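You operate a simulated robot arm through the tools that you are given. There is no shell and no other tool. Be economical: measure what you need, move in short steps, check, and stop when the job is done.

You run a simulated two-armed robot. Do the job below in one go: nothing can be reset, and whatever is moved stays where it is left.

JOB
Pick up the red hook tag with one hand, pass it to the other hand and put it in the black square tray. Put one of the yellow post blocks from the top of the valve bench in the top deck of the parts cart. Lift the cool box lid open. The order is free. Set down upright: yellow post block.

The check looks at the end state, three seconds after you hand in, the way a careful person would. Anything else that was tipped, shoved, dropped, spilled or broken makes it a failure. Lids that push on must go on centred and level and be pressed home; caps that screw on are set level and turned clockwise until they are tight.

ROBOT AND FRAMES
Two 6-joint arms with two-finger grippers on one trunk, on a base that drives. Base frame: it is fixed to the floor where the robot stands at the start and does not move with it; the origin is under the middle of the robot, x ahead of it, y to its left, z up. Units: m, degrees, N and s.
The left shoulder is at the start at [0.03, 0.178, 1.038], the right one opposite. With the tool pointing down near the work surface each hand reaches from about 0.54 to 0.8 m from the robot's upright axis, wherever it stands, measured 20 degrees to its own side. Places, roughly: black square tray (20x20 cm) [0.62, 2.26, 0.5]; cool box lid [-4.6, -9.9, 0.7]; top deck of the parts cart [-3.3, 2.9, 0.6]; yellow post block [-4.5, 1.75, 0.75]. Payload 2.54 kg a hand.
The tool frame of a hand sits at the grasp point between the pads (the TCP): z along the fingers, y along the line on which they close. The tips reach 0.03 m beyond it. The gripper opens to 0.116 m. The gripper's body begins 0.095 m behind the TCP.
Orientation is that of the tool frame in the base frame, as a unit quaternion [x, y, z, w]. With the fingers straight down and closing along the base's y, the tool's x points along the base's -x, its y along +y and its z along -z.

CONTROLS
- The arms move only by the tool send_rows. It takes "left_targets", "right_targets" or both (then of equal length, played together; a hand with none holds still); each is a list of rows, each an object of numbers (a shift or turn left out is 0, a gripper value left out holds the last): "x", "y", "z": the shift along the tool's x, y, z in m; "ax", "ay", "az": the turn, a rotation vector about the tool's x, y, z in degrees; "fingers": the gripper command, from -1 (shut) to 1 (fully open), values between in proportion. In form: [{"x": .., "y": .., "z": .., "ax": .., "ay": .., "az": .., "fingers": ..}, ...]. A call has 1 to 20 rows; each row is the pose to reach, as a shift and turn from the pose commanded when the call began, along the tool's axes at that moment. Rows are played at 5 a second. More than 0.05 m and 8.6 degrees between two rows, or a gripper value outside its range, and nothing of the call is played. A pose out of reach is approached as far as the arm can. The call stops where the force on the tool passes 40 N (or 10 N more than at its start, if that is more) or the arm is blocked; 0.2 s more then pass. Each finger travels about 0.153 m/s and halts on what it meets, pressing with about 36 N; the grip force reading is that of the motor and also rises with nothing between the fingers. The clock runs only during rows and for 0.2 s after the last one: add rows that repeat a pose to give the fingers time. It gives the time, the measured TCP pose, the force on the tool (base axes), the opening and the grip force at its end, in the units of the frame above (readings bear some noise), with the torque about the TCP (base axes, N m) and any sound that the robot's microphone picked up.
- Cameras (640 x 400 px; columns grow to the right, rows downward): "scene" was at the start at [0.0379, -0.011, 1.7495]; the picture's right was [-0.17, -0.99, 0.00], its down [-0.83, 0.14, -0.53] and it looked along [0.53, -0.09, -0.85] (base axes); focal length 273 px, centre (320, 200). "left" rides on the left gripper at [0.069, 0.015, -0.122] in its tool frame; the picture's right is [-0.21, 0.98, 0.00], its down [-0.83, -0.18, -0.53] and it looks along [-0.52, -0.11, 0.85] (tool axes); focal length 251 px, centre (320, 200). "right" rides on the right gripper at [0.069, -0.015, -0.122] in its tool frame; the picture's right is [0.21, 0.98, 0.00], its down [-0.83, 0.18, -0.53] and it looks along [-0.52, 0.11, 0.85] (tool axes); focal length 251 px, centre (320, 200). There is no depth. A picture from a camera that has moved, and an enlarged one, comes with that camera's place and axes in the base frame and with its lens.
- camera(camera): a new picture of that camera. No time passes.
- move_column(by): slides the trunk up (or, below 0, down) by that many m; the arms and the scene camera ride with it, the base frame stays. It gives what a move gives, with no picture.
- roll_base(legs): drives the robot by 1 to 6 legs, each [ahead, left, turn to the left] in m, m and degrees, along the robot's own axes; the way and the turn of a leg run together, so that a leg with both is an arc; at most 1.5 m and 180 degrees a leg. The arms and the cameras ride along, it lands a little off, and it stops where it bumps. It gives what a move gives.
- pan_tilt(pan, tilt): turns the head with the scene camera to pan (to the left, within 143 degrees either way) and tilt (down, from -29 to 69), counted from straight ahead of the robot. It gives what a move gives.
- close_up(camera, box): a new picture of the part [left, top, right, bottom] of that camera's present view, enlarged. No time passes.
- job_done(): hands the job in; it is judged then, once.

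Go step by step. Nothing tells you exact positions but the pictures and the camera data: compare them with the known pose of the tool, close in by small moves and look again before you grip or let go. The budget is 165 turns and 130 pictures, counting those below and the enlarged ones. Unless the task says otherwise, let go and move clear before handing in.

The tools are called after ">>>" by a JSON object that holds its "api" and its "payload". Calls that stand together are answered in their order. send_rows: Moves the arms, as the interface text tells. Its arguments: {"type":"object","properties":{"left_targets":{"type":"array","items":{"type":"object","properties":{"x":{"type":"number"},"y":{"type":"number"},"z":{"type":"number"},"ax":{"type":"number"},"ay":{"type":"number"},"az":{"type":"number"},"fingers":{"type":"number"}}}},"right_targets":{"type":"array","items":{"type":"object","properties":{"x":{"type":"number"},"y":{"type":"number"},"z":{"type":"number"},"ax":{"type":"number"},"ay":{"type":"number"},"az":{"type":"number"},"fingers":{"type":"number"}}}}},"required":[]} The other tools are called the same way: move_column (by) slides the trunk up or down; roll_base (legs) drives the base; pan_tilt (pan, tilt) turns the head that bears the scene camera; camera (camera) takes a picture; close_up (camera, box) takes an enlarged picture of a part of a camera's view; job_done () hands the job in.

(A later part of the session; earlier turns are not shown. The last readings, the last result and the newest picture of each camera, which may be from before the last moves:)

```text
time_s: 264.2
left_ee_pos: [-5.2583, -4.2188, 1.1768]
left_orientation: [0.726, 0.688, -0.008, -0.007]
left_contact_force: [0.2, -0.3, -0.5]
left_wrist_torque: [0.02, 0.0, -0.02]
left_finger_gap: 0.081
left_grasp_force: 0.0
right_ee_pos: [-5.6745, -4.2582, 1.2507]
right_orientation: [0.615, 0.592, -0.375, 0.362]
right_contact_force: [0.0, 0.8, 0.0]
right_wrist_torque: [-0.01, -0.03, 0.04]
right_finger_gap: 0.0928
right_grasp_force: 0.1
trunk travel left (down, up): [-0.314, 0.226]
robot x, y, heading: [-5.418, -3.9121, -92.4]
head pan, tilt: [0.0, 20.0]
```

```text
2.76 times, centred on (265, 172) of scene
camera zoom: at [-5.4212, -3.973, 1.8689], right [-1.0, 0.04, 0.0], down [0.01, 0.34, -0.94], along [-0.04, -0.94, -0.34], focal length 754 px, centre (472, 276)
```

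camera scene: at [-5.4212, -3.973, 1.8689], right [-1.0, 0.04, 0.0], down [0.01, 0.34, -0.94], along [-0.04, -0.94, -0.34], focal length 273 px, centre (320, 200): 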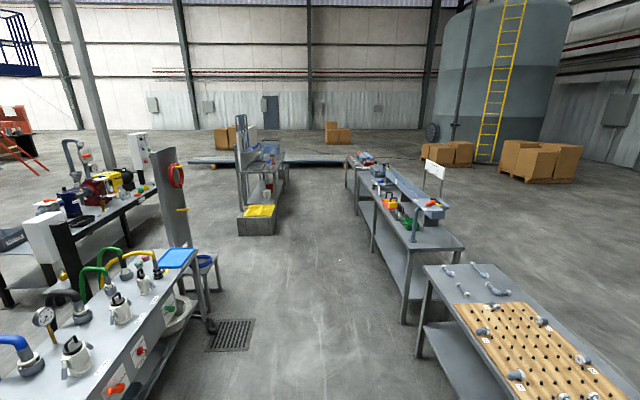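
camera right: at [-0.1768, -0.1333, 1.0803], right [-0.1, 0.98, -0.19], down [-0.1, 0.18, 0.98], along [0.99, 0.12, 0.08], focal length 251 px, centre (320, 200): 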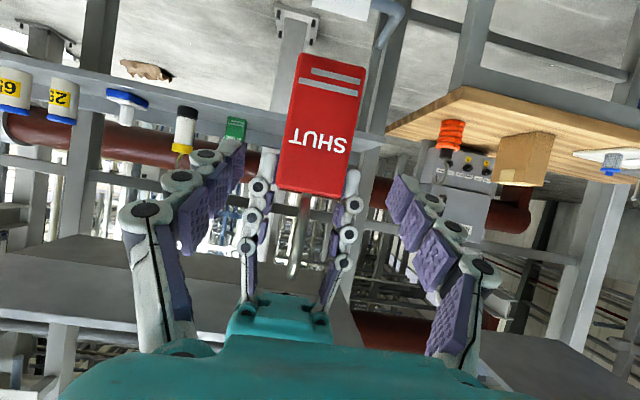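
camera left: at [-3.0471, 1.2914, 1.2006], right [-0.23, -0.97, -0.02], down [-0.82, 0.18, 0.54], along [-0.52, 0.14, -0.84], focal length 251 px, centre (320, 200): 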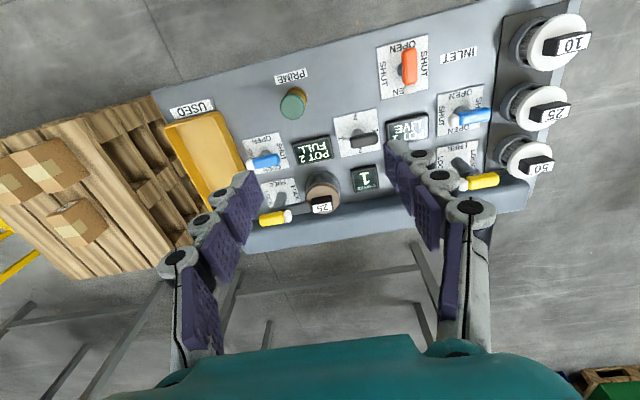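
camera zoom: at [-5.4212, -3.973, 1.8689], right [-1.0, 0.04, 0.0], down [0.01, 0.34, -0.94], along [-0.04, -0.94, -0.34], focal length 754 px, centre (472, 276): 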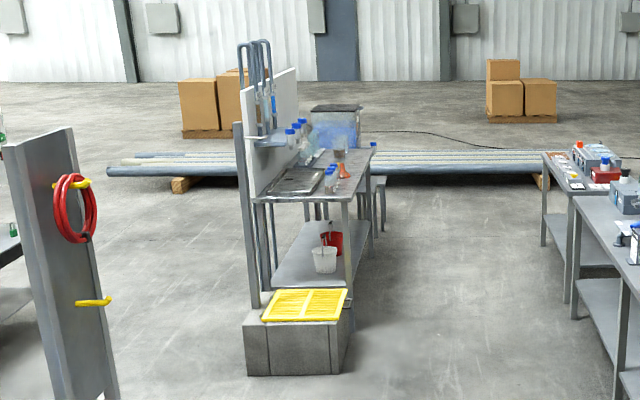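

Continue down the aisle and look from nearer.

>>> {"api": "roll_base", "payload": {"legs": [[1.4, 0, 2.4], [1.4, 0, 0], [1.0, 0, 0]]}}

>>> {"api": "pan_tilt", "payload": {"pan": 20, "tilt": 30}}

>>> {"api": "camera", "payload": {"camera": "scene"}}

```text
time_s: 282.6
left_ee_pos: [-5.2522, -8.0259, 1.1773]
left_orientation: [0.709, 0.706, -0.009, -0.006]
left_contact_force: [0.5, 0.4, -0.2]
left_wrist_torque: [0.0, 0.02, -0.02]
left_finger_gap: 0.0815
left_grasp_force: 0.2
right_ee_pos: [-5.6653, -8.0838, 1.2504]
right_orientation: [0.601, 0.606, -0.367, 0.37]
right_contact_force: [-0.1, -0.7, 0.2]
right_wrist_torque: [0.03, 0.01, 0.02]
right_finger_gap: 0.0926
right_grasp_force: 0.0
trunk travel left (down, up): [-0.314, 0.226]
robot x, y, heading: [-5.4285, -7.7213, -89.1]
head pan, tilt: [0.0, 20.0]
```

```text
time_s: 283.4
left_ee_pos: [-5.2528, -8.0232, 1.1765]
left_orientation: [0.71, 0.705, -0.009, -0.006]
left_contact_force: [0.8, 0.3, -0.2]
left_wrist_torque: [0.02, 0.0, 0.02]
left_finger_gap: 0.081
left_grasp_force: 0.1
right_ee_pos: [-5.6646, -8.0835, 1.2505]
right_orientation: [0.6, 0.607, -0.366, 0.371]
right_contact_force: [0.4, 0.2, -0.5]
right_wrist_torque: [0.01, -0.06, -0.04]
right_finger_gap: 0.0928
right_grasp_force: 0.1
trunk travel left (down, up): [-0.314, 0.226]
robot x, y, heading: [-5.4248, -7.724, -89.5]
head pan, tilt: [20.0, 30.0]
```

```text
37 pictures are left
camera scene: at [-5.3955, -7.7775, 1.8529], right [-0.94, -0.35, 0.0], down [-0.18, 0.47, -0.87], along [0.3, -0.81, -0.5], focal length 273 px, centre (320, 200)
```

scene: 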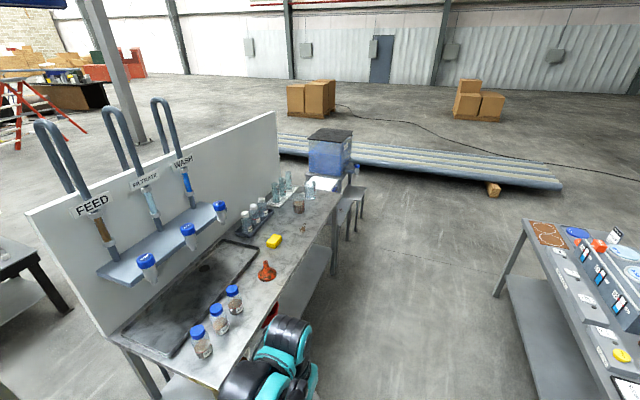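

The cool box (blue body, dark lid) sits on a stand beyond the bench end. Zoom in.

>>> {"api": "close_up", "payload": {"camera": "scene", "box": [270, 110, 400, 250]}}

>>> {"api": "roll_base", "payload": {"legs": [[1.3, 0, 0]]}}

>>> {"api": "pan_tilt", "payload": {"pan": 45, "tilt": 45}}

>>> {"api": "camera", "payload": {"camera": "scene"}}

```text
2.86 times, centred on (335, 180) of scene
camera zoom: at [-5.3955, -7.7775, 1.8529], right [-0.94, -0.35, 0.0], down [-0.18, 0.47, -0.87], along [0.3, -0.81, -0.5], focal length 781 px, centre (277, 257)
```

zoom: 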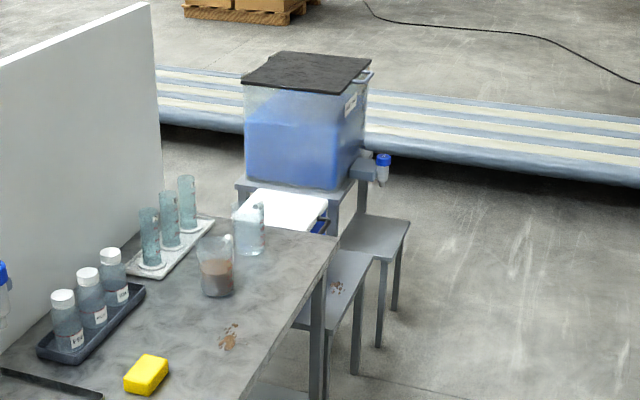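

```text
time_s: 289.8
left_ee_pos: [-5.2229, -9.3028, 1.1773]
left_orientation: [0.704, 0.71, -0.009, -0.006]
left_contact_force: [-0.1, 0.2, 0.5]
left_wrist_torque: [0.01, 0.02, 0.0]
left_finger_gap: 0.0813
left_grasp_force: 0.0
right_ee_pos: [-5.6365, -9.3687, 1.2498]
right_orientation: [0.596, 0.612, -0.363, 0.373]
right_contact_force: [0.0, 0.0, 0.5]
right_wrist_torque: [0.0, -0.03, 0.0]
right_finger_gap: 0.0927
right_grasp_force: 0.1
trunk travel left (down, up): [-0.314, 0.226]
robot x, y, heading: [-5.4026, -9.0015, -88.2]
head pan, tilt: [20.0, 30.0]
```

```text
time_s: 290.7
left_ee_pos: [-5.2263, -9.3026, 1.1773]
left_orientation: [0.703, 0.711, -0.009, -0.006]
left_contact_force: [-0.4, -0.5, 0.2]
left_wrist_torque: [0.01, 0.03, 0.01]
left_finger_gap: 0.081
left_grasp_force: 0.0
right_ee_pos: [-5.6354, -9.3686, 1.2499]
right_orientation: [0.595, 0.612, -0.363, 0.374]
right_contact_force: [-0.1, 0.6, -0.3]
right_wrist_torque: [0.0, -0.05, 0.01]
right_finger_gap: 0.0928
right_grasp_force: 0.0
trunk travel left (down, up): [-0.314, 0.226]
robot x, y, heading: [-5.4042, -9.0033, -88.4]
head pan, tilt: [45.0, 45.0]
```

```text
35 pictures are left
camera scene: at [-5.3454, -9.0296, 1.8303], right [-0.69, -0.72, 0.0], down [-0.51, 0.49, -0.71], along [0.51, -0.49, -0.71], focal length 273 px, centre (320, 200)
```

scene: 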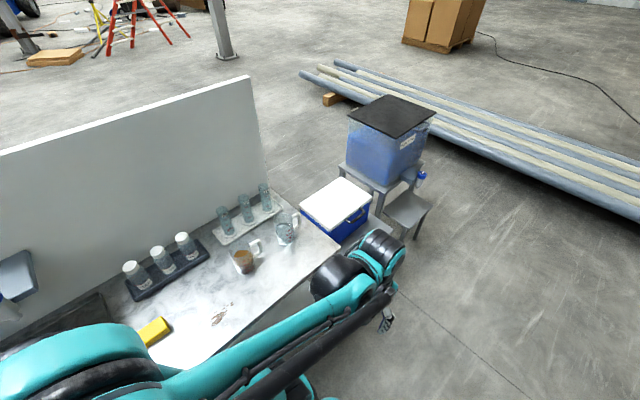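

The cool box is the blue one with a white lid at about (-4.6, -9.87, 0.7), its long side facing the aisle. Zoom in to see hinge and lip.

>>> {"api": "close_up", "payload": {"camera": "scene", "box": [280, 160, 400, 260]}}

```text
4.00 times, centred on (340, 210) of scene
camera zoom: at [-5.3454, -9.0296, 1.8303], right [-0.69, -0.72, 0.0], down [-0.51, 0.49, -0.71], along [0.51, -0.49, -0.71], focal length 1094 px, centre (240, 160)
```

zoom: 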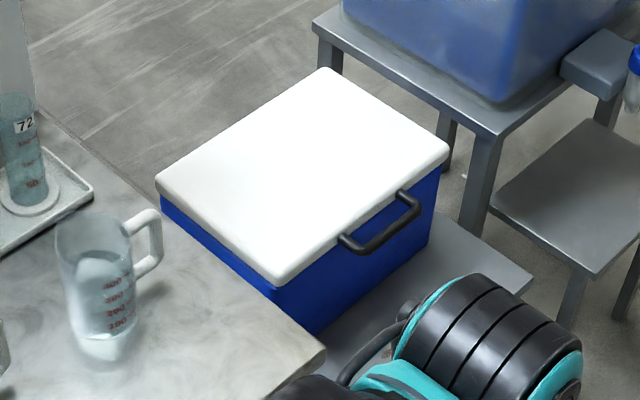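

The lid's black bar handle is on the west side (towards the aisle) at about (-4.77, -9.87, 0.69); the hinge is at the far side. I'll drive in front of it and turn to face it.

>>> {"api": "roll_base", "payload": {"legs": [[0.66, 0, 0], [0, 0, 88.4]]}}

>>> {"api": "pan_tilt", "payload": {"pan": -10, "tilt": 55}}

>>> {"api": "camera", "payload": {"camera": "scene"}}

```text
time_s: 298.1
left_ee_pos: [-5.0799, -9.4836, 1.1769]
left_orientation: [0.011, 1.0, -0.01, 0.002]
left_contact_force: [-0.5, -0.1, 0.3]
left_wrist_torque: [0.02, -0.01, -0.04]
left_finger_gap: 0.0816
left_grasp_force: 0.1
right_ee_pos: [-5.0284, -9.8974, 1.2512]
right_orientation: [0.004, 0.853, -0.002, 0.521]
right_contact_force: [-0.5, -0.1, 0.3]
right_wrist_torque: [0.0, 0.0, -0.03]
right_finger_gap: 0.093
right_grasp_force: 0.1
trunk travel left (down, up): [-0.314, 0.226]
robot x, y, heading: [-5.3853, -9.6503, -0.2]
head pan, tilt: [45.0, 45.0]
```

```text
time_s: 299.3
left_ee_pos: [-5.0812, -9.4822, 1.177]
left_orientation: [0.011, 1.0, -0.01, 0.002]
left_contact_force: [0.7, -0.2, 0.7]
left_wrist_torque: [0.0, -0.01, 0.02]
left_finger_gap: 0.0811
left_grasp_force: 0.0
right_ee_pos: [-5.0281, -9.8954, 1.2502]
right_orientation: [0.004, 0.854, -0.002, 0.521]
right_contact_force: [-0.4, -0.8, 0.1]
right_wrist_torque: [-0.02, -0.03, -0.01]
right_finger_gap: 0.0927
right_grasp_force: 0.2
trunk travel left (down, up): [-0.314, 0.226]
robot x, y, heading: [-5.3821, -9.65, -0.5]
head pan, tilt: [-10.0, 55.0]
```

```text
33 pictures are left
camera scene: at [-5.344, -9.6635, 1.8169], right [-0.18, -0.98, 0.0], down [-0.81, 0.15, -0.57], along [0.56, -0.1, -0.82], focal length 273 px, centre (320, 200)
```

scene: 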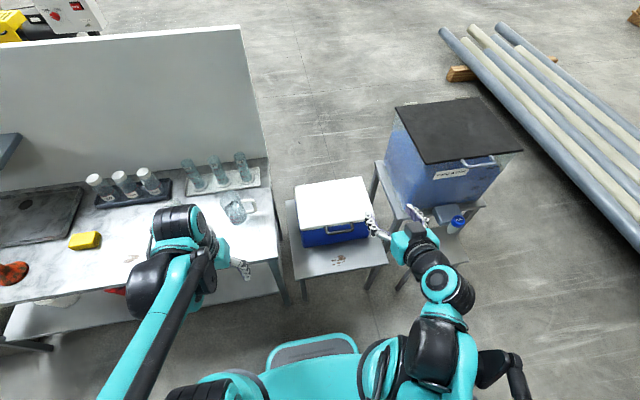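

Zoom in on the lid's front and handle.

>>> {"api": "close_up", "payload": {"camera": "scene", "box": [280, 170, 400, 250]}}

>>> {"api": "camera", "payload": {"camera": "right"}}

```text
5.00 times, centred on (340, 210) of scene
camera zoom: at [-5.344, -9.6635, 1.8169], right [-0.18, -0.98, 0.0], down [-0.81, 0.15, -0.57], along [0.56, -0.1, -0.82], focal length 1367 px, centre (220, 150)
```

zoom: 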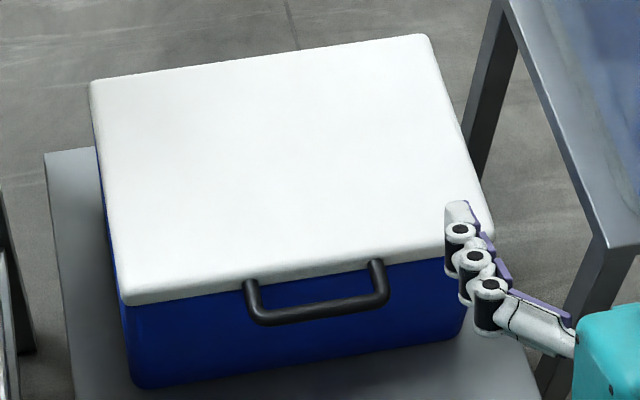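

```text
31 pictures are left
camera right: at [-5.1675, -9.9096, 1.2443], right [-0.09, 0.98, -0.19], down [-0.1, 0.18, 0.98], along [0.99, 0.11, 0.08], focal length 251 px, centre (320, 200)
```

right: 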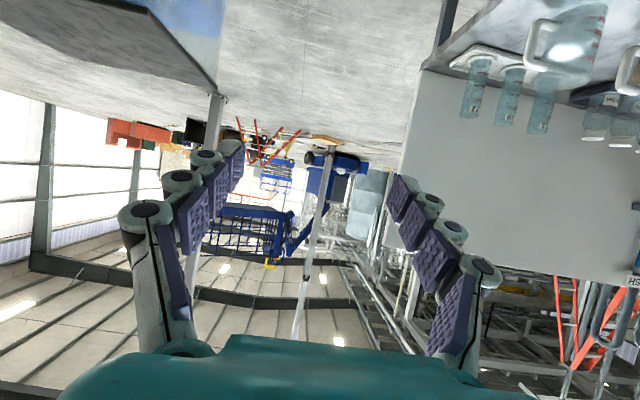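

The bar handle (~15 cm long) sticks out from the lid's front edge at about (-4.767, -9.86, 0.685). I'll back up a little, lower the trunk, and bring the right hand with fingers pointing forward and closing vertically to just in front of it.

>>> {"api": "roll_base", "payload": {"legs": [[-0.12, 0, 0.5]]}}

>>> {"api": "move_column", "payload": {"by": -0.3}}

>>> {"api": "send_rows", "payload": {"right_targets": [{"az": 8}, {"az": 16, "z": 0.02}, {"az": 24, "z": 0.05, "x": 0.005}, {"az": 32, "z": 0.08, "x": 0.01, "y": 0.005}, {"az": 40, "z": 0.11, "x": 0.015, "y": 0.01}, {"az": 48, "z": 0.14, "x": 0.02, "y": 0.015}, {"az": 56, "z": 0.17, "x": 0.025, "y": 0.02}, {"az": 64, "z": 0.2, "x": 0.03, "y": 0.025}, {"az": 72, "z": 0.23, "x": 0.035, "y": 0.03}, {"az": 80, "z": 0.26, "x": 0.04, "y": 0.035}, {"az": 88, "z": 0.29, "x": 0.045, "y": 0.035}, {"az": 90, "z": 0.32, "x": 0.05, "y": 0.035}, {"az": 90, "z": 0.32, "x": 0.05, "y": 0.035}]}}

>>> {"api": "camera", "payload": {"camera": "right"}}

>>> {"api": "camera", "payload": {"camera": "scene"}}

```text
time_s: 300.6
left_ee_pos: [-5.2037, -9.4807, 1.1772]
left_orientation: [0.006, 1.0, -0.01, 0.002]
left_contact_force: [-0.3, -0.1, -0.4]
left_wrist_torque: [0.01, -0.05, 0.0]
left_finger_gap: 0.0811
left_grasp_force: 0.1
right_ee_pos: [-5.1479, -9.8933, 1.2507]
right_orientation: [-0.001, 0.854, 0.001, 0.521]
right_contact_force: [0.0, -0.1, 0.2]
right_wrist_torque: [-0.01, 0.01, 0.02]
right_finger_gap: 0.0925
right_grasp_force: 0.2
trunk travel left (down, up): [-0.314, 0.226]
robot x, y, heading: [-5.504, -9.6474, -0.1]
head pan, tilt: [-10.0, 55.0]
```

```text
time_s: 303.6
left_ee_pos: [-5.2032, -9.4807, 0.8776]
left_orientation: [0.005, 1.0, -0.01, 0.002]
left_contact_force: [0.6, 0.5, 0.3]
left_wrist_torque: [0.01, -0.03, -0.01]
left_finger_gap: 0.0811
left_grasp_force: 0.0
right_ee_pos: [-5.1464, -9.8926, 0.9512]
right_orientation: [-0.001, 0.853, 0.002, 0.521]
right_contact_force: [0.5, -0.5, -0.6]
right_wrist_torque: [0.04, -0.01, 0.0]
right_finger_gap: 0.0925
right_grasp_force: 0.1
trunk travel left (down, up): [-0.014, 0.526]
robot x, y, heading: [-5.5041, -9.6492, 0.0]
head pan, tilt: [-10.0, 55.0]
```

```text
time_s: 306.4
left_ee_pos: [-5.2026, -9.4793, 0.8759]
left_orientation: [0.006, 1.0, -0.011, 0.002]
left_contact_force: [1.2, 0.5, -0.1]
left_wrist_torque: [-0.01, -0.03, -0.01]
left_finger_gap: 0.0813
left_grasp_force: 0.0
right_ee_pos: [-4.8496, -9.8572, 0.8017]
right_orientation: [0.604, 0.604, 0.368, 0.367]
right_contact_force: [0.3, 0.4, 0.6]
right_wrist_torque: [-0.02, 0.0, 0.0]
right_finger_gap: 0.0929
right_grasp_force: 0.1
right hand out of reach, approached as far as the arm can: row 6, 7, 8, 9, 10, 11, 12, 13
trunk travel left (down, up): [-0.014, 0.526]
robot x, y, heading: [-5.5029, -9.6491, 0.2]
head pan, tilt: [-10.0, 55.0]
```

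```text
30 pictures are left
camera right: at [-4.9636, -9.7883, 0.8434], right [0.45, 0.21, 0.87], down [-0.39, -0.83, 0.4], along [0.8, -0.52, -0.29], focal length 251 px, centre (320, 200)
```

right: 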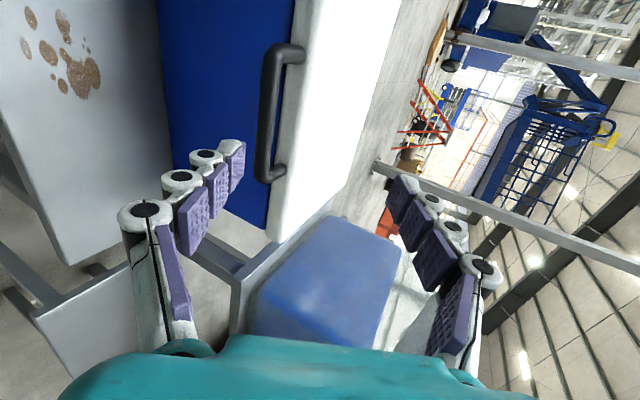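

```text
29 pictures are left
camera scene: at [-5.4637, -9.663, 1.5169], right [-0.17, -0.99, 0.0], down [-0.81, 0.14, -0.57], along [0.57, -0.1, -0.82], focal length 273 px, centre (320, 200)
```

scene: 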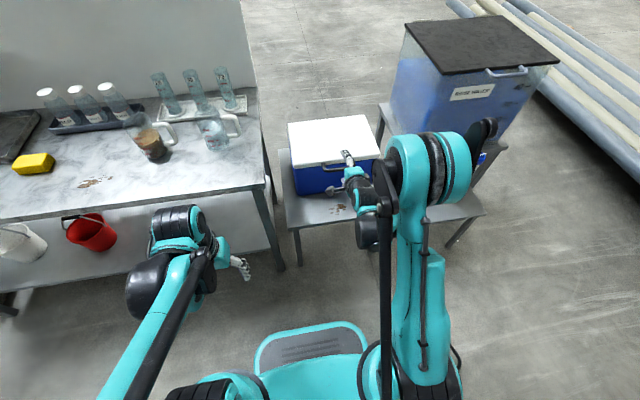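

The bar is at about (-4.78, -9.852, 0.711). Simpler and safer: close the fingers, tilt them to 45°, and hook them under the bar from the front, then lift along the lid's arc. First go in front of and below the bar.

>>> {"api": "send_rows", "payload": {"right_targets": [{"z": -0.02, "fingers": 0.0}, {"z": -0.02, "y": -0.01, "ax": 6, "fingers": -1}, {"z": -0.01, "y": -0.035, "ax": 12}, {"z": 0.0, "y": -0.06, "ax": 18}, {"z": 0.01, "y": -0.085, "ax": 18}, {"z": 0.024, "y": -0.113, "ax": 18}, {"z": 0.024, "y": -0.113, "ax": 18}]}}

>>> {"api": "camera", "payload": {"camera": "right"}}

>>> {"api": "close_up", "payload": {"camera": "scene", "box": [270, 100, 430, 240]}}

```text
time_s: 308.0
left_ee_pos: [-5.2013, -9.4784, 0.8771]
left_orientation: [0.006, 1.0, -0.011, 0.002]
left_contact_force: [0.4, -0.2, 0.2]
left_wrist_torque: [0.0, -0.01, -0.01]
left_finger_gap: 0.0814
left_grasp_force: 0.0
right_ee_pos: [-4.8609, -9.8602, 0.7044]
right_orientation: [0.653, 0.655, 0.269, 0.269]
right_contact_force: [-0.9, -0.8, -1.0]
right_wrist_torque: [-0.02, -0.01, 0.01]
right_finger_gap: 0.0
right_grasp_force: 28.7
right hand out of reach, approached as far as the arm can: row 1, 5, 6, 7
trunk travel left (down, up): [-0.014, 0.526]
robot x, y, heading: [-5.5027, -9.6494, 0.0]
head pan, tilt: [-10.0, 55.0]
```

```text
28 pictures are left
camera right: at [-4.9558, -9.7907, 0.7803], right [0.69, 0.22, 0.69], down [-0.24, -0.83, 0.51], along [0.68, -0.52, -0.52], focal length 251 px, centre (320, 200)
```

right: 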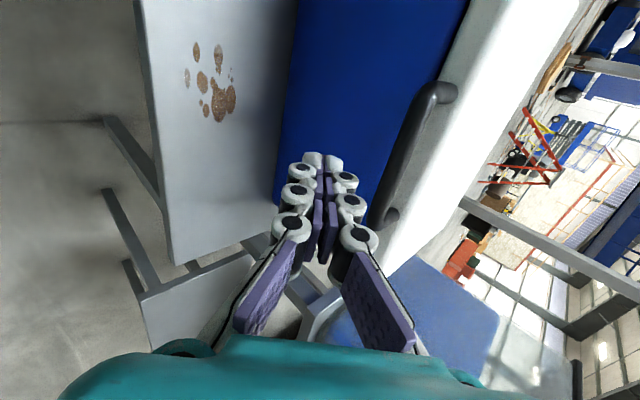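

```text
2.86 times, centred on (350, 170) of scene
camera zoom: at [-5.4635, -9.663, 1.5169], right [-0.17, -0.99, 0.0], down [-0.81, 0.14, -0.57], along [0.57, -0.1, -0.82], focal length 781 px, centre (234, 286)
```

zoom: 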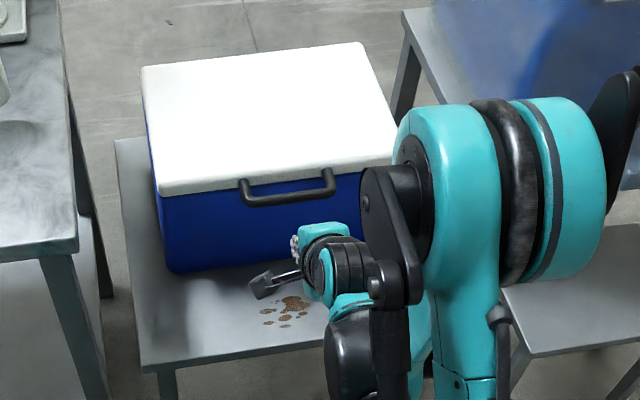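

The fingers sit below and in front of the bar (bar ≈ (-4.784, -9.847, 0.713)). Move them east under the bar in steps.

>>> {"api": "send_rows", "payload": {"right_targets": [{"z": 0.02, "y": 0.02}, {"z": 0.043, "y": 0.036}, {"z": 0.043, "y": 0.036}]}}

```text
time_s: 308.8
left_ee_pos: [-5.203, -9.479, 0.8758]
left_orientation: [0.006, 1.0, -0.011, 0.002]
left_contact_force: [-1.3, -0.9, 0.0]
left_wrist_torque: [0.03, 0.0, 0.01]
left_finger_gap: 0.0813
left_grasp_force: 0.0
right_ee_pos: [-4.8031, -9.8602, 0.7005]
right_orientation: [0.653, 0.655, 0.27, 0.268]
right_contact_force: [0.1, 0.3, 0.0]
right_wrist_torque: [-0.02, -0.03, -0.01]
right_finger_gap: 0.0001
right_grasp_force: 28.7
trunk travel left (down, up): [-0.014, 0.526]
robot x, y, heading: [-5.5048, -9.6538, 0.4]
head pan, tilt: [-10.0, 55.0]
```

Exactly on target. Now lift 4 cm and check that the lid comes along.

>>> {"api": "send_rows", "payload": {"right_targets": [{"z": -0.007, "y": 0.007}, {"z": -0.014, "y": 0.014}, {"z": -0.021, "y": 0.021}, {"z": -0.028, "y": 0.028}, {"z": -0.028, "y": 0.028}]}}

>>> {"api": "close_up", "payload": {"camera": "scene", "box": [270, 100, 430, 240]}}

>>> {"api": "camera", "payload": {"camera": "right"}}

```text
time_s: 310.0
left_ee_pos: [-5.2017, -9.4793, 0.8764]
left_orientation: [0.006, 1.0, -0.011, 0.002]
left_contact_force: [0.3, 0.0, 0.3]
left_wrist_torque: [0.0, 0.01, -0.05]
left_finger_gap: 0.081
left_grasp_force: 0.1
right_ee_pos: [-4.8018, -9.8612, 0.7419]
right_orientation: [0.653, 0.655, 0.269, 0.269]
right_contact_force: [-0.4, 1.1, 0.9]
right_wrist_torque: [0.04, -0.01, 0.0]
right_finger_gap: 0.0002
right_grasp_force: 28.6
trunk travel left (down, up): [-0.014, 0.526]
robot x, y, heading: [-5.5025, -9.6487, 0.1]
head pan, tilt: [-10.0, 55.0]
```

```text
2.86 times, centred on (350, 170) of scene
camera zoom: at [-5.4633, -9.6631, 1.5169], right [-0.17, -0.99, 0.0], down [-0.81, 0.14, -0.57], along [0.56, -0.1, -0.82], focal length 781 px, centre (234, 286)
```

zoom: 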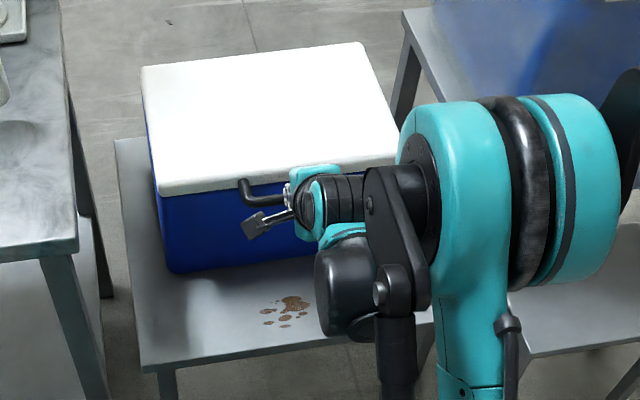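

```text
25 pictures are left
camera right: at [-4.8974, -9.7913, 0.8162], right [0.69, 0.21, 0.69], down [-0.25, -0.83, 0.51], along [0.68, -0.52, -0.52], focal length 251 px, centre (320, 200)
```

right: 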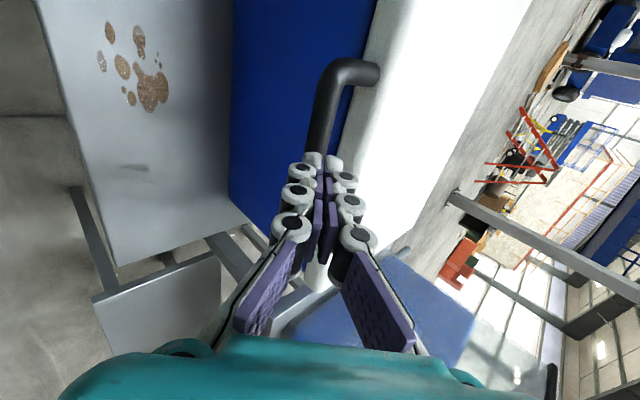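

The bar slipped past the fingertips (insertion too shallow); bar is really at (-4.771, 0.706). Back out, go lower and deeper under it.

>>> {"api": "move_column", "payload": {"by": -0.013}}

>>> {"api": "send_rows", "payload": {"right_targets": [{"z": 0.0, "y": -0.03}, {"z": 0.018, "y": -0.057}, {"z": 0.034, "y": -0.037}, {"z": 0.047, "y": -0.018}, {"z": 0.047, "y": -0.018}]}}

>>> {"api": "camera", "payload": {"camera": "right"}}

```text
time_s: 310.6
left_ee_pos: [-5.2023, -9.4799, 0.8629]
left_orientation: [0.006, 1.0, -0.011, 0.001]
left_contact_force: [-0.1, 0.7, 0.4]
left_wrist_torque: [0.03, -0.02, -0.02]
left_finger_gap: 0.0812
left_grasp_force: 0.1
right_ee_pos: [-4.8015, -9.8604, 0.7284]
right_orientation: [0.653, 0.654, 0.269, 0.27]
right_contact_force: [-0.3, 0.4, 0.6]
right_wrist_torque: [0.03, -0.01, 0.01]
right_finger_gap: 0.0
right_grasp_force: 28.5
trunk travel left (down, up): [-0.001, 0.539]
robot x, y, heading: [-5.5046, -9.647, -0.0]
head pan, tilt: [-10.0, 55.0]
```

```text
time_s: 311.8
left_ee_pos: [-5.2027, -9.4789, 0.8645]
left_orientation: [0.007, 1.0, -0.011, 0.002]
left_contact_force: [0.4, -0.5, -0.1]
left_wrist_torque: [-0.04, -0.01, -0.01]
left_finger_gap: 0.0813
left_grasp_force: 0.0
right_ee_pos: [-4.7812, -9.8627, 0.6829]
right_orientation: [0.654, 0.654, 0.27, 0.269]
right_contact_force: [-7.3, -0.1, -1.1]
right_wrist_torque: [0.01, -0.11, -0.03]
right_finger_gap: 0.0
right_grasp_force: 28.5
trunk travel left (down, up): [-0.001, 0.539]
robot x, y, heading: [-5.5053, -9.6509, 0.2]
head pan, tilt: [-10.0, 55.0]
```

```text
24 pictures are left
camera right: at [-4.8777, -9.7923, 0.757], right [0.69, 0.21, 0.69], down [-0.25, -0.83, 0.51], along [0.68, -0.52, -0.52], focal length 251 px, centre (320, 200)
```

right: 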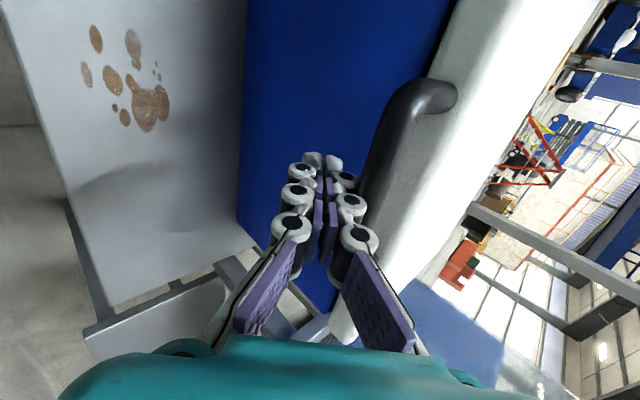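

The fingertips are deep under the bar, lightly touching the body. Ease back 3 mm and lift 5 cm.

>>> {"api": "send_rows", "payload": {"right_targets": [{"z": -0.004, "y": 0.0}, {"z": -0.01, "y": 0.007}, {"z": -0.018, "y": 0.014}, {"z": -0.026, "y": 0.022}, {"z": -0.034, "y": 0.031}, {"z": -0.04, "y": 0.038}, {"z": -0.04, "y": 0.038}]}}

>>> {"api": "close_up", "payload": {"camera": "scene", "box": [270, 100, 430, 240]}}

```text
time_s: 313.4
left_ee_pos: [-5.2026, -9.4798, 0.8639]
left_orientation: [0.005, 1.0, -0.011, 0.002]
left_contact_force: [-0.3, 0.0, -0.2]
left_wrist_torque: [0.03, 0.05, -0.01]
left_finger_gap: 0.0809
left_grasp_force: 0.1
right_ee_pos: [-4.783, -9.8594, 0.737]
right_orientation: [0.653, 0.655, 0.27, 0.269]
right_contact_force: [-2.3, 0.4, -2.0]
right_wrist_torque: [0.02, 0.0, -0.05]
right_finger_gap: 0.0
right_grasp_force: 28.2
trunk travel left (down, up): [-0.001, 0.539]
robot x, y, heading: [-5.5033, -9.6492, 0.3]
head pan, tilt: [-10.0, 55.0]
```

```text
2.86 times, centred on (350, 170) of scene
camera zoom: at [-5.4634, -9.6632, 1.5038], right [-0.17, -0.99, 0.0], down [-0.81, 0.14, -0.57], along [0.56, -0.1, -0.82], focal length 781 px, centre (234, 286)
```

zoom: 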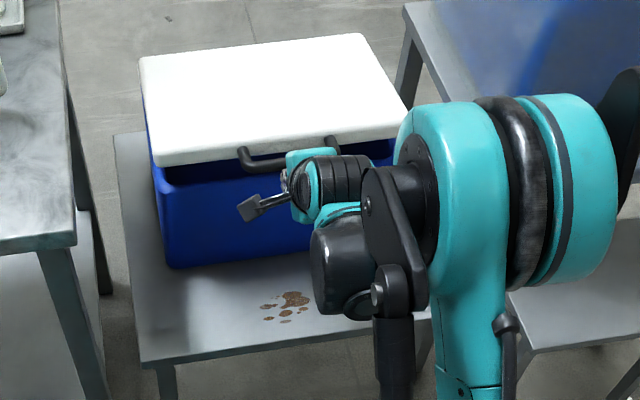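

The lid is opening with very little force. Continue along the arc to about 45°.

>>> {"api": "send_rows", "payload": {"right_targets": [{"z": -0.0106, "y": 0.016}, {"z": -0.0211, "y": 0.0319}, {"z": -0.0297, "y": 0.0489}, {"z": -0.0381, "y": 0.0658}, {"z": -0.0452, "y": 0.0863}, {"z": -0.0522, "y": 0.1069}, {"z": -0.0563, "y": 0.1282}, {"z": -0.0604, "y": 0.1495}, {"z": -0.0616, "y": 0.1685}, {"z": -0.0629, "y": 0.1874}, {"z": -0.0629, "y": 0.1874}]}}

>>> {"api": "camera", "payload": {"camera": "scene"}}

```text
time_s: 315.8
left_ee_pos: [-5.2008, -9.4793, 0.8643]
left_orientation: [0.006, 1.0, -0.01, 0.001]
left_contact_force: [0.6, -0.9, 1.0]
left_wrist_torque: [0.03, 0.01, 0.02]
left_finger_gap: 0.0811
left_grasp_force: 0.1
right_ee_pos: [-4.6949, -9.8614, 0.9156]
right_orientation: [0.653, 0.655, 0.27, 0.269]
right_contact_force: [-0.5, 0.3, -0.8]
right_wrist_torque: [-0.01, 0.01, -0.03]
right_finger_gap: 0.0001
right_grasp_force: 28.5
trunk travel left (down, up): [-0.001, 0.539]
robot x, y, heading: [-5.5026, -9.6504, -0.1]
head pan, tilt: [-10.0, 55.0]
```

```text
22 pictures are left
camera scene: at [-5.4633, -9.6631, 1.5039], right [-0.17, -0.99, 0.0], down [-0.81, 0.14, -0.57], along [0.56, -0.1, -0.82], focal length 273 px, centre (320, 200)
```

scene: 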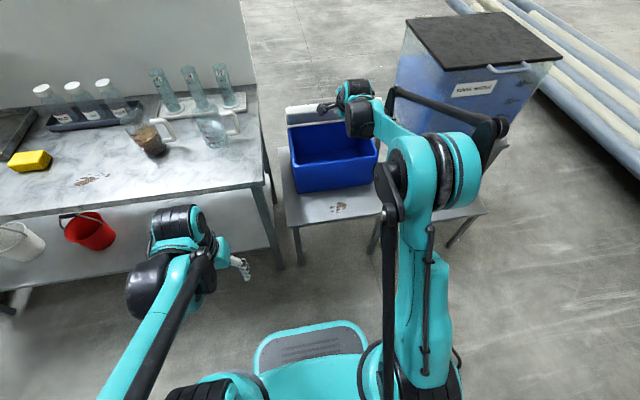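

The lid is well up and there's almost no load. Zoom in to judge its angle.

>>> {"api": "close_up", "payload": {"camera": "scene", "box": [260, 60, 420, 200]}}

>>> {"api": "camera", "payload": {"camera": "right"}}

```text
2.86 times, centred on (340, 130) of scene
camera zoom: at [-5.4633, -9.6631, 1.5039], right [-0.17, -0.99, 0.0], down [-0.81, 0.14, -0.57], along [0.56, -0.1, -0.82], focal length 781 px, centre (263, 400)
```

zoom: 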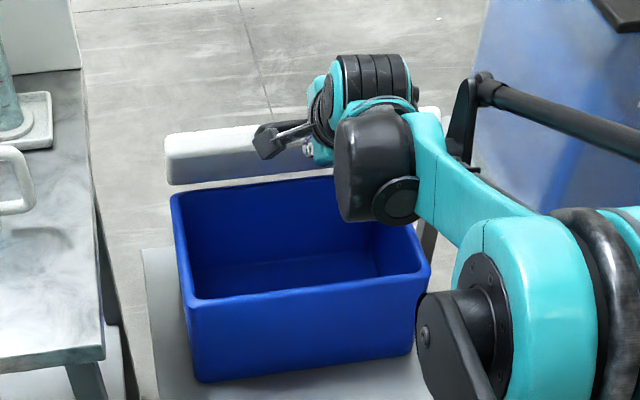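

```text
20 pictures are left
camera right: at [-4.7899, -9.7919, 0.9901], right [0.69, 0.22, 0.69], down [-0.25, -0.83, 0.51], along [0.68, -0.52, -0.52], focal length 251 px, centre (320, 200)
```

right: 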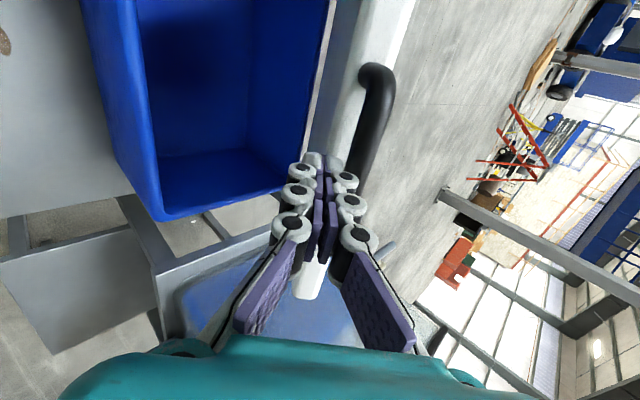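

The lid is at about 45°. I'll finish by driving the base forward and raising the trunk in small alternating steps; first lift the left hand out of the bench's way.

>>> {"api": "send_rows", "payload": {"left_targets": [{"z": -0.04}, {"z": -0.08}, {"z": -0.12}, {"z": -0.16}, {"z": -0.2}, {"z": -0.24}, {"z": -0.28}, {"x": 0.04, "z": -0.28}, {"x": 0.06, "z": -0.28}]}}

>>> {"api": "roll_base", "payload": {"legs": [[0.065, 0, 0]]}}

>>> {"api": "move_column", "payload": {"by": 0.049}}

>>> {"api": "camera", "payload": {"camera": "right"}}

>>> {"api": "close_up", "payload": {"camera": "scene", "box": [260, 60, 420, 200]}}

```text
time_s: 317.8
left_ee_pos: [-5.2603, -9.4726, 1.1431]
left_orientation: [0.006, 1.0, -0.01, 0.002]
left_contact_force: [-0.5, -0.4, -0.1]
left_wrist_torque: [-0.04, 0.0, -0.02]
left_finger_gap: 0.0811
left_grasp_force: 0.1
right_ee_pos: [-4.6945, -9.8615, 0.9152]
right_orientation: [0.653, 0.654, 0.27, 0.269]
right_contact_force: [-0.7, 0.0, 0.6]
right_wrist_torque: [-0.01, -0.01, -0.01]
right_finger_gap: 0.0001
right_grasp_force: 28.6
trunk travel left (down, up): [-0.001, 0.539]
robot x, y, heading: [-5.5059, -9.6541, -0.1]
head pan, tilt: [-10.0, 55.0]
```

```text
time_s: 318.8
left_ee_pos: [-5.2095, -9.474, 1.1419]
left_orientation: [0.006, 1.0, -0.011, 0.002]
left_contact_force: [-0.2, 0.2, -0.3]
left_wrist_torque: [0.0, -0.04, 0.02]
left_finger_gap: 0.0813
left_grasp_force: 0.0
right_ee_pos: [-4.644, -9.8616, 0.916]
right_orientation: [0.652, 0.654, 0.27, 0.27]
right_contact_force: [-0.9, 0.1, -1.0]
right_wrist_torque: [-0.04, 0.02, 0.01]
right_finger_gap: 0.0
right_grasp_force: 28.4
trunk travel left (down, up): [-0.001, 0.539]
robot x, y, heading: [-5.4542, -9.6488, 0.2]
head pan, tilt: [-10.0, 55.0]
stopped in leg 1: the force on the tool passed its limit at 77 N (the readings are from after the stop); the commanded pose is now the measured one
```

```text
time_s: 319.7
left_ee_pos: [-5.21, -9.4733, 1.1922]
left_orientation: [0.006, 1.0, -0.011, 0.003]
left_contact_force: [0.5, -0.1, 0.5]
left_wrist_torque: [-0.03, -0.02, 0.0]
left_finger_gap: 0.0814
left_grasp_force: 0.0
right_ee_pos: [-4.6449, -9.8609, 0.9668]
right_orientation: [0.652, 0.654, 0.271, 0.271]
right_contact_force: [-2.6, -0.3, 1.2]
right_wrist_torque: [0.02, -0.05, -0.01]
right_finger_gap: 0.0003
right_grasp_force: 29.1
trunk travel left (down, up): [-0.05, 0.49]
robot x, y, heading: [-5.4525, -9.6513, 0.2]
head pan, tilt: [-10.0, 55.0]
```

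```text
19 pictures are left
camera right: at [-4.7403, -9.7912, 1.0413], right [0.69, 0.22, 0.69], down [-0.25, -0.83, 0.51], along [0.68, -0.52, -0.52], focal length 251 px, centre (320, 200)
```

right: 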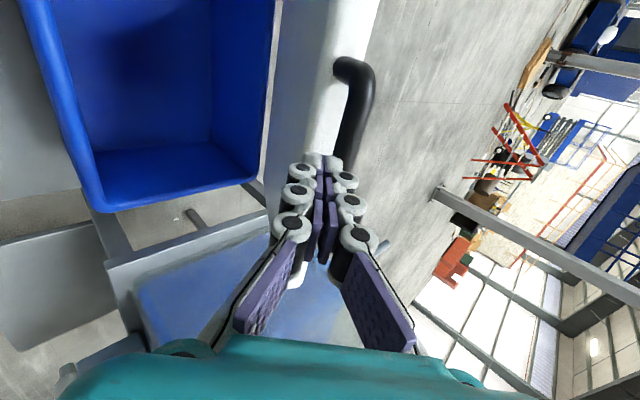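

```text
2.86 times, centred on (340, 130) of scene
camera zoom: at [-5.414, -9.6629, 1.5529], right [-0.17, -0.99, 0.0], down [-0.81, 0.14, -0.57], along [0.57, -0.1, -0.82], focal length 781 px, centre (263, 400)
```

zoom: 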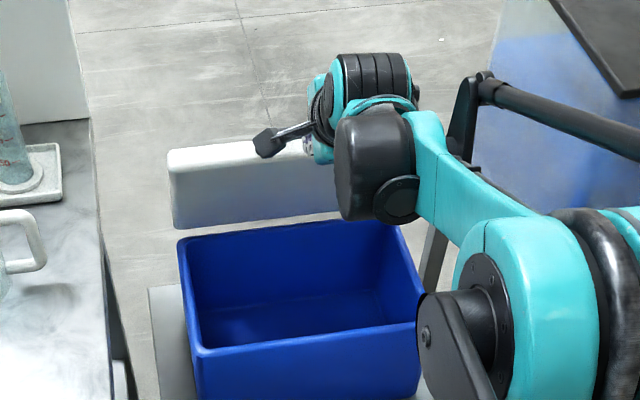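

Lid at about 58° and easy. As it rises the fingers must turn with it, so I'll rotate them down while following the arc a bit more.

>>> {"api": "send_rows", "payload": {"right_targets": [{"z": 0.008, "y": 0.012, "ax": 4.5}, {"z": 0.0203, "y": 0.0349, "ax": 9}, {"z": 0.0265, "y": 0.0526, "ax": 13.5}, {"z": 0.0327, "y": 0.0704, "ax": 18}, {"z": 0.0327, "y": 0.0704, "ax": 18}]}}

>>> {"api": "close_up", "payload": {"camera": "scene", "box": [260, 40, 420, 200]}}

```text
time_s: 320.9
left_ee_pos: [-5.2106, -9.4731, 1.1912]
left_orientation: [0.006, 1.0, -0.009, 0.003]
left_contact_force: [0.1, -0.1, -0.6]
left_wrist_torque: [-0.01, -0.01, 0.0]
left_finger_gap: 0.0812
left_grasp_force: 0.0
right_ee_pos: [-4.5727, -9.8598, 0.994]
right_orientation: [0.687, 0.688, 0.165, 0.165]
right_contact_force: [-0.8, -0.5, 0.7]
right_wrist_torque: [-0.05, -0.02, 0.04]
right_finger_gap: 0.0001
right_grasp_force: 28.2
trunk travel left (down, up): [-0.05, 0.49]
robot x, y, heading: [-5.4575, -9.6547, 0.3]
head pan, tilt: [-10.0, 55.0]
```

```text
2.50 times, centred on (340, 120) of scene
camera zoom: at [-5.4143, -9.6628, 1.5529], right [-0.17, -0.99, 0.0], down [-0.81, 0.14, -0.57], along [0.57, -0.1, -0.82], focal length 684 px, centre (270, 400)
```

zoom: 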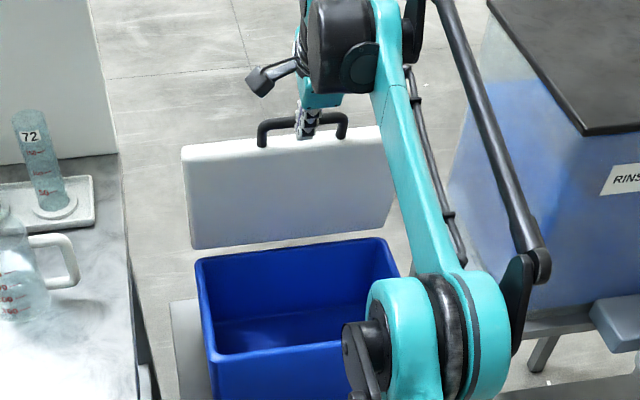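

Lid is around 75°. Continue past vertical.

>>> {"api": "send_rows", "payload": {"right_targets": [{"z": 0.003, "y": 0.0188, "ax": 4.5}, {"z": 0.0061, "y": 0.0376, "ax": 9}, {"z": 0.011, "y": 0.0558, "ax": 13.5}, {"z": 0.0159, "y": 0.074, "ax": 18}, {"z": 0.0231, "y": 0.0916, "ax": 22.5}, {"z": 0.0303, "y": 0.1092, "ax": 27}, {"z": 0.0449, "y": 0.1321, "ax": 27}, {"z": 0.0449, "y": 0.1321, "ax": 27}]}}

>>> {"api": "close_up", "payload": {"camera": "scene", "box": [260, 40, 420, 200]}}

```text
time_s: 322.7
left_ee_pos: [-5.2103, -9.472, 1.1921]
left_orientation: [0.006, 1.0, -0.011, 0.002]
left_contact_force: [0.3, -0.5, -0.8]
left_wrist_torque: [0.01, -0.03, 0.0]
left_finger_gap: 0.0812
left_grasp_force: 0.1
right_ee_pos: [-4.672, -9.8493, 0.9487]
right_orientation: [0.707, 0.708, 0.0, -0.001]
right_contact_force: [-4.4, 1.2, 2.7]
right_wrist_torque: [0.01, 0.03, 0.03]
right_finger_gap: 0.0
right_grasp_force: 28.5
right hand out of reach, approached as far as the arm can: row 1, 2, 3, 4, 5, 6, 7, 8
trunk travel left (down, up): [-0.05, 0.49]
robot x, y, heading: [-5.4517, -9.6534, 0.2]
head pan, tilt: [-10.0, 55.0]
```

```text
2.50 times, centred on (340, 120) of scene
camera zoom: at [-5.4147, -9.6627, 1.553], right [-0.17, -0.99, 0.0], down [-0.81, 0.14, -0.57], along [0.57, -0.1, -0.82], focal length 684 px, centre (270, 400)
```

zoom: 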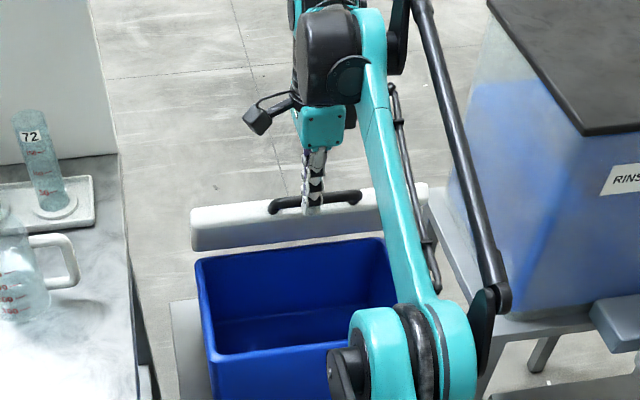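

Out of reach, so the lid sank back to ~50° but still rests on my now-vertical fingers. I'll push on by driving the base forward in small steps, raising the trunk a little.

>>> {"api": "roll_base", "payload": {"legs": [[0.06, 0, 0]]}}

>>> {"api": "move_column", "payload": {"by": 0.03}}

>>> {"api": "roll_base", "payload": {"legs": [[0.06, 0, 0]]}}

>>> {"api": "close_up", "payload": {"camera": "scene", "box": [260, 40, 420, 200]}}

```text
time_s: 323.5
left_ee_pos: [-5.1945, -9.4728, 1.193]
left_orientation: [0.006, 1.0, -0.012, 0.004]
left_contact_force: [-0.3, 0.6, -0.3]
left_wrist_torque: [-0.01, 0.0, 0.03]
left_finger_gap: 0.0813
left_grasp_force: 0.1
right_ee_pos: [-4.6613, -9.8498, 0.9563]
right_orientation: [0.706, 0.708, -0.004, -0.004]
right_contact_force: [-15.8, 1.6, 21.5]
right_wrist_torque: [0.06, -0.05, 0.04]
right_finger_gap: 0.0
right_grasp_force: 28.7
trunk travel left (down, up): [-0.05, 0.49]
robot x, y, heading: [-5.4349, -9.6495, 0.3]
head pan, tilt: [-10.0, 55.0]
stopped in leg 1: the force on the tool passed its limit at 57 N (the readings are from after the stop); the commanded pose is now the measured one
```

```text
time_s: 324.3
left_ee_pos: [-5.1898, -9.4739, 1.2214]
left_orientation: [0.007, 1.0, -0.01, 0.002]
left_contact_force: [0.8, 0.0, 0.6]
left_wrist_torque: [0.0, 0.04, 0.0]
left_finger_gap: 0.0813
left_grasp_force: 0.1
right_ee_pos: [-4.6552, -9.85, 0.9821]
right_orientation: [0.706, 0.708, -0.004, -0.004]
right_contact_force: [0.6, 0.3, 0.7]
right_wrist_torque: [0.01, 0.03, 0.0]
right_finger_gap: 0.0004
right_grasp_force: 28.1
trunk travel left (down, up): [-0.08, 0.46]
robot x, y, heading: [-5.4347, -9.6524, -0.1]
head pan, tilt: [-10.0, 55.0]
```

```text
time_s: 325.2
left_ee_pos: [-5.1287, -9.4724, 1.2217]
left_orientation: [0.006, 1.0, -0.009, 0.002]
left_contact_force: [0.9, -0.2, 0.1]
left_wrist_torque: [0.0, 0.08, -0.02]
left_finger_gap: 0.0815
left_grasp_force: 0.0
right_ee_pos: [-4.5952, -9.8494, 0.9818]
right_orientation: [0.706, 0.708, -0.004, -0.004]
right_contact_force: [1.4, 0.0, -0.1]
right_wrist_torque: [0.0, 0.08, -0.01]
right_finger_gap: 0.0002
right_grasp_force: 29.3
trunk travel left (down, up): [-0.08, 0.46]
robot x, y, heading: [-5.377, -9.6499, -0.0]
head pan, tilt: [-10.0, 55.0]
```

```text
2.50 times, centred on (340, 120) of scene
camera zoom: at [-5.3322, -9.6629, 1.5828], right [-0.17, -0.99, 0.0], down [-0.81, 0.14, -0.57], along [0.56, -0.1, -0.82], focal length 684 px, centre (270, 400)
```

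zoom: 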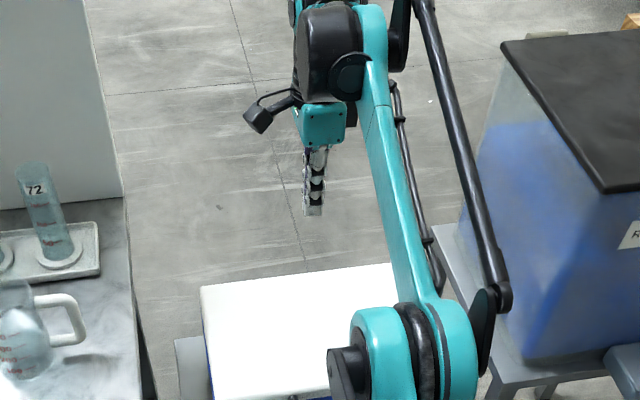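

The lid slipped off and fell shut. I'll back off, check that the box hasn't moved, and redo it, this time finishing with the base from the 75° position.

>>> {"api": "roll_base", "payload": {"legs": [[-0.126, 0, 0]]}}

>>> {"api": "send_rows", "payload": {"right_targets": [{"y": -0.02, "ax": -8}, {"y": -0.045, "ax": -16}, {"y": -0.07, "ax": -24}, {"y": -0.095, "ax": -32}, {"y": -0.12, "ax": -40}, {"y": -0.14, "ax": -45}, {"y": -0.14, "ax": -45}]}}

>>> {"api": "move_column", "payload": {"by": -0.079}}

>>> {"api": "close_up", "payload": {"camera": "scene", "box": [270, 100, 430, 240]}}

>>> {"api": "camera", "payload": {"camera": "right"}}

```text
time_s: 326.5
left_ee_pos: [-5.2587, -9.4747, 1.2221]
left_orientation: [0.006, 1.0, -0.01, 0.003]
left_contact_force: [-1.2, -0.1, 0.5]
left_wrist_torque: [-0.02, -0.08, -0.02]
left_finger_gap: 0.081
left_grasp_force: 0.1
right_ee_pos: [-4.7243, -9.8525, 0.9838]
right_orientation: [0.707, 0.707, -0.004, -0.004]
right_contact_force: [-0.9, 1.1, 0.3]
right_wrist_torque: [0.02, -0.05, 0.04]
right_finger_gap: 0.0
right_grasp_force: 28.9
trunk travel left (down, up): [-0.08, 0.46]
robot x, y, heading: [-5.5002, -9.6493, 0.2]
head pan, tilt: [-10.0, 55.0]
```

```text
time_s: 328.1
left_ee_pos: [-5.2574, -9.4738, 1.2224]
left_orientation: [0.007, 1.0, -0.01, 0.002]
left_contact_force: [0.4, -0.3, 0.7]
left_wrist_torque: [0.0, 0.02, 0.01]
left_finger_gap: 0.0812
left_grasp_force: 0.1
right_ee_pos: [-4.6951, -9.8603, 1.1825]
right_orientation: [0.655, 0.656, 0.266, 0.266]
right_contact_force: [0.3, -0.5, -0.5]
right_wrist_torque: [-0.03, 0.01, 0.01]
right_finger_gap: 0.0
right_grasp_force: 28.2
right hand out of reach, approached as far as the arm can: row 1, 2, 3, 4, 5, 6, 7
trunk travel left (down, up): [-0.08, 0.46]
robot x, y, heading: [-5.5027, -9.6515, -0.2]
head pan, tilt: [-10.0, 55.0]
```

```text
time_s: 329.3
left_ee_pos: [-5.2563, -9.4742, 1.1423]
left_orientation: [0.007, 1.0, -0.011, 0.003]
left_contact_force: [-1.0, -0.3, 0.1]
left_wrist_torque: [-0.01, -0.02, -0.03]
left_finger_gap: 0.0809
left_grasp_force: 0.0
right_ee_pos: [-4.6969, -9.8605, 1.1038]
right_orientation: [0.655, 0.655, 0.266, 0.265]
right_contact_force: [-0.5, 0.9, 0.0]
right_wrist_torque: [-0.04, -0.01, -0.04]
right_finger_gap: 0.0001
right_grasp_force: 28.8
trunk travel left (down, up): [-0.001, 0.539]
robot x, y, heading: [-5.5022, -9.6538, 0.2]
head pan, tilt: [-10.0, 55.0]
```

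```text
2.86 times, centred on (350, 170) of scene
camera zoom: at [-5.4612, -9.6632, 1.504], right [-0.17, -0.99, 0.0], down [-0.81, 0.14, -0.57], along [0.56, -0.1, -0.82], focal length 781 px, centre (234, 286)
```

zoom: 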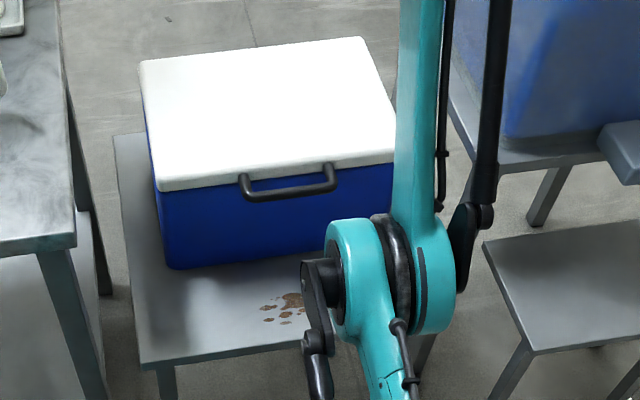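

```text
13 pictures are left
camera right: at [-4.7914, -9.7905, 1.1805], right [0.7, 0.21, 0.68], down [-0.24, -0.83, 0.51], along [0.67, -0.52, -0.53], focal length 251 px, centre (320, 200)
```

right: 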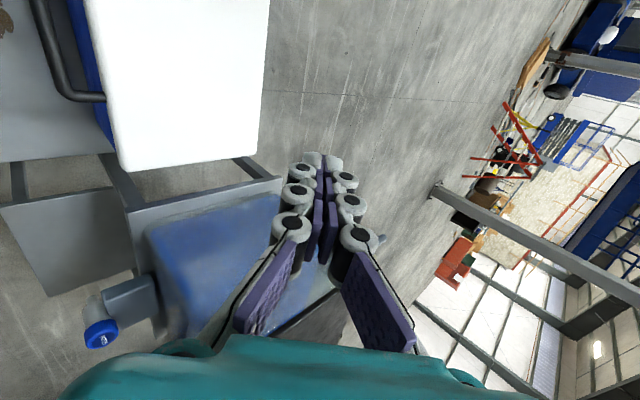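

The box hasn't moved. Bring the hand west and down in front of the bar again.

>>> {"api": "send_rows", "payload": {"right_targets": [{"z": -0.034, "y": -0.034}, {"z": -0.067, "y": -0.067}, {"z": -0.101, "y": -0.101}, {"z": -0.07, "y": -0.132}, {"z": -0.04, "y": -0.162}, {"z": -0.01, "y": -0.192}, {"z": 0.02, "y": -0.222}, {"z": 0.05, "y": -0.252}, {"z": 0.08, "y": -0.282}, {"z": 0.114, "y": -0.316}, {"z": 0.114, "y": -0.316}]}}

```text
time_s: 331.7
left_ee_pos: [-5.2566, -9.4752, 1.1438]
left_orientation: [0.006, 1.0, -0.011, 0.002]
left_contact_force: [0.3, 0.3, -0.1]
left_wrist_torque: [-0.01, 0.0, 0.0]
left_finger_gap: 0.0814
left_grasp_force: 0.3
right_ee_pos: [-4.6962, -9.8601, 1.1053]
right_orientation: [0.655, 0.655, 0.266, 0.266]
right_contact_force: [-0.1, 0.8, -0.5]
right_wrist_torque: [-0.01, -0.02, 0.0]
right_finger_gap: 0.0004
right_grasp_force: 28.6
right hand out of reach, approached as far as the arm can: row 1, 2, 3, 4, 5, 6, 7, 8, 9, 10, 11
trunk travel left (down, up): [-0.001, 0.539]
robot x, y, heading: [-5.5, -9.6487, 0.3]
head pan, tilt: [-10.0, 55.0]
```

The arm is stuck in a limit posture; undo by turning the tool back to vertical along the way it came.

>>> {"api": "send_rows", "payload": {"right_targets": [{"z": 0.01, "y": -0.02, "ax": 8}, {"z": 0.03, "y": -0.045, "ax": 16}, {"z": 0.045, "y": -0.07, "ax": 24}, {"z": 0.06, "y": -0.09, "ax": 32}, {"z": 0.075, "y": -0.11, "ax": 40}, {"z": 0.085, "y": -0.127, "ax": 45}, {"z": 0.085, "y": -0.127, "ax": 45}]}}

```text
time_s: 333.3
left_ee_pos: [-5.2564, -9.4745, 1.1427]
left_orientation: [0.007, 1.0, -0.011, 0.002]
left_contact_force: [1.0, 0.3, 0.1]
left_wrist_torque: [0.0, 0.01, -0.01]
left_finger_gap: 0.0813
left_grasp_force: 0.1
right_ee_pos: [-4.7445, -9.8605, 0.9504]
right_orientation: [0.707, 0.707, -0.005, -0.006]
right_contact_force: [0.3, 1.0, -0.3]
right_wrist_torque: [-0.02, 0.0, -0.01]
right_finger_gap: 0.0
right_grasp_force: 28.9
right hand out of reach, approached as far as the arm can: row 5, 6, 7
trunk travel left (down, up): [-0.001, 0.539]
robot x, y, heading: [-5.5033, -9.6518, 0.3]
head pan, tilt: [-10.0, 55.0]
```

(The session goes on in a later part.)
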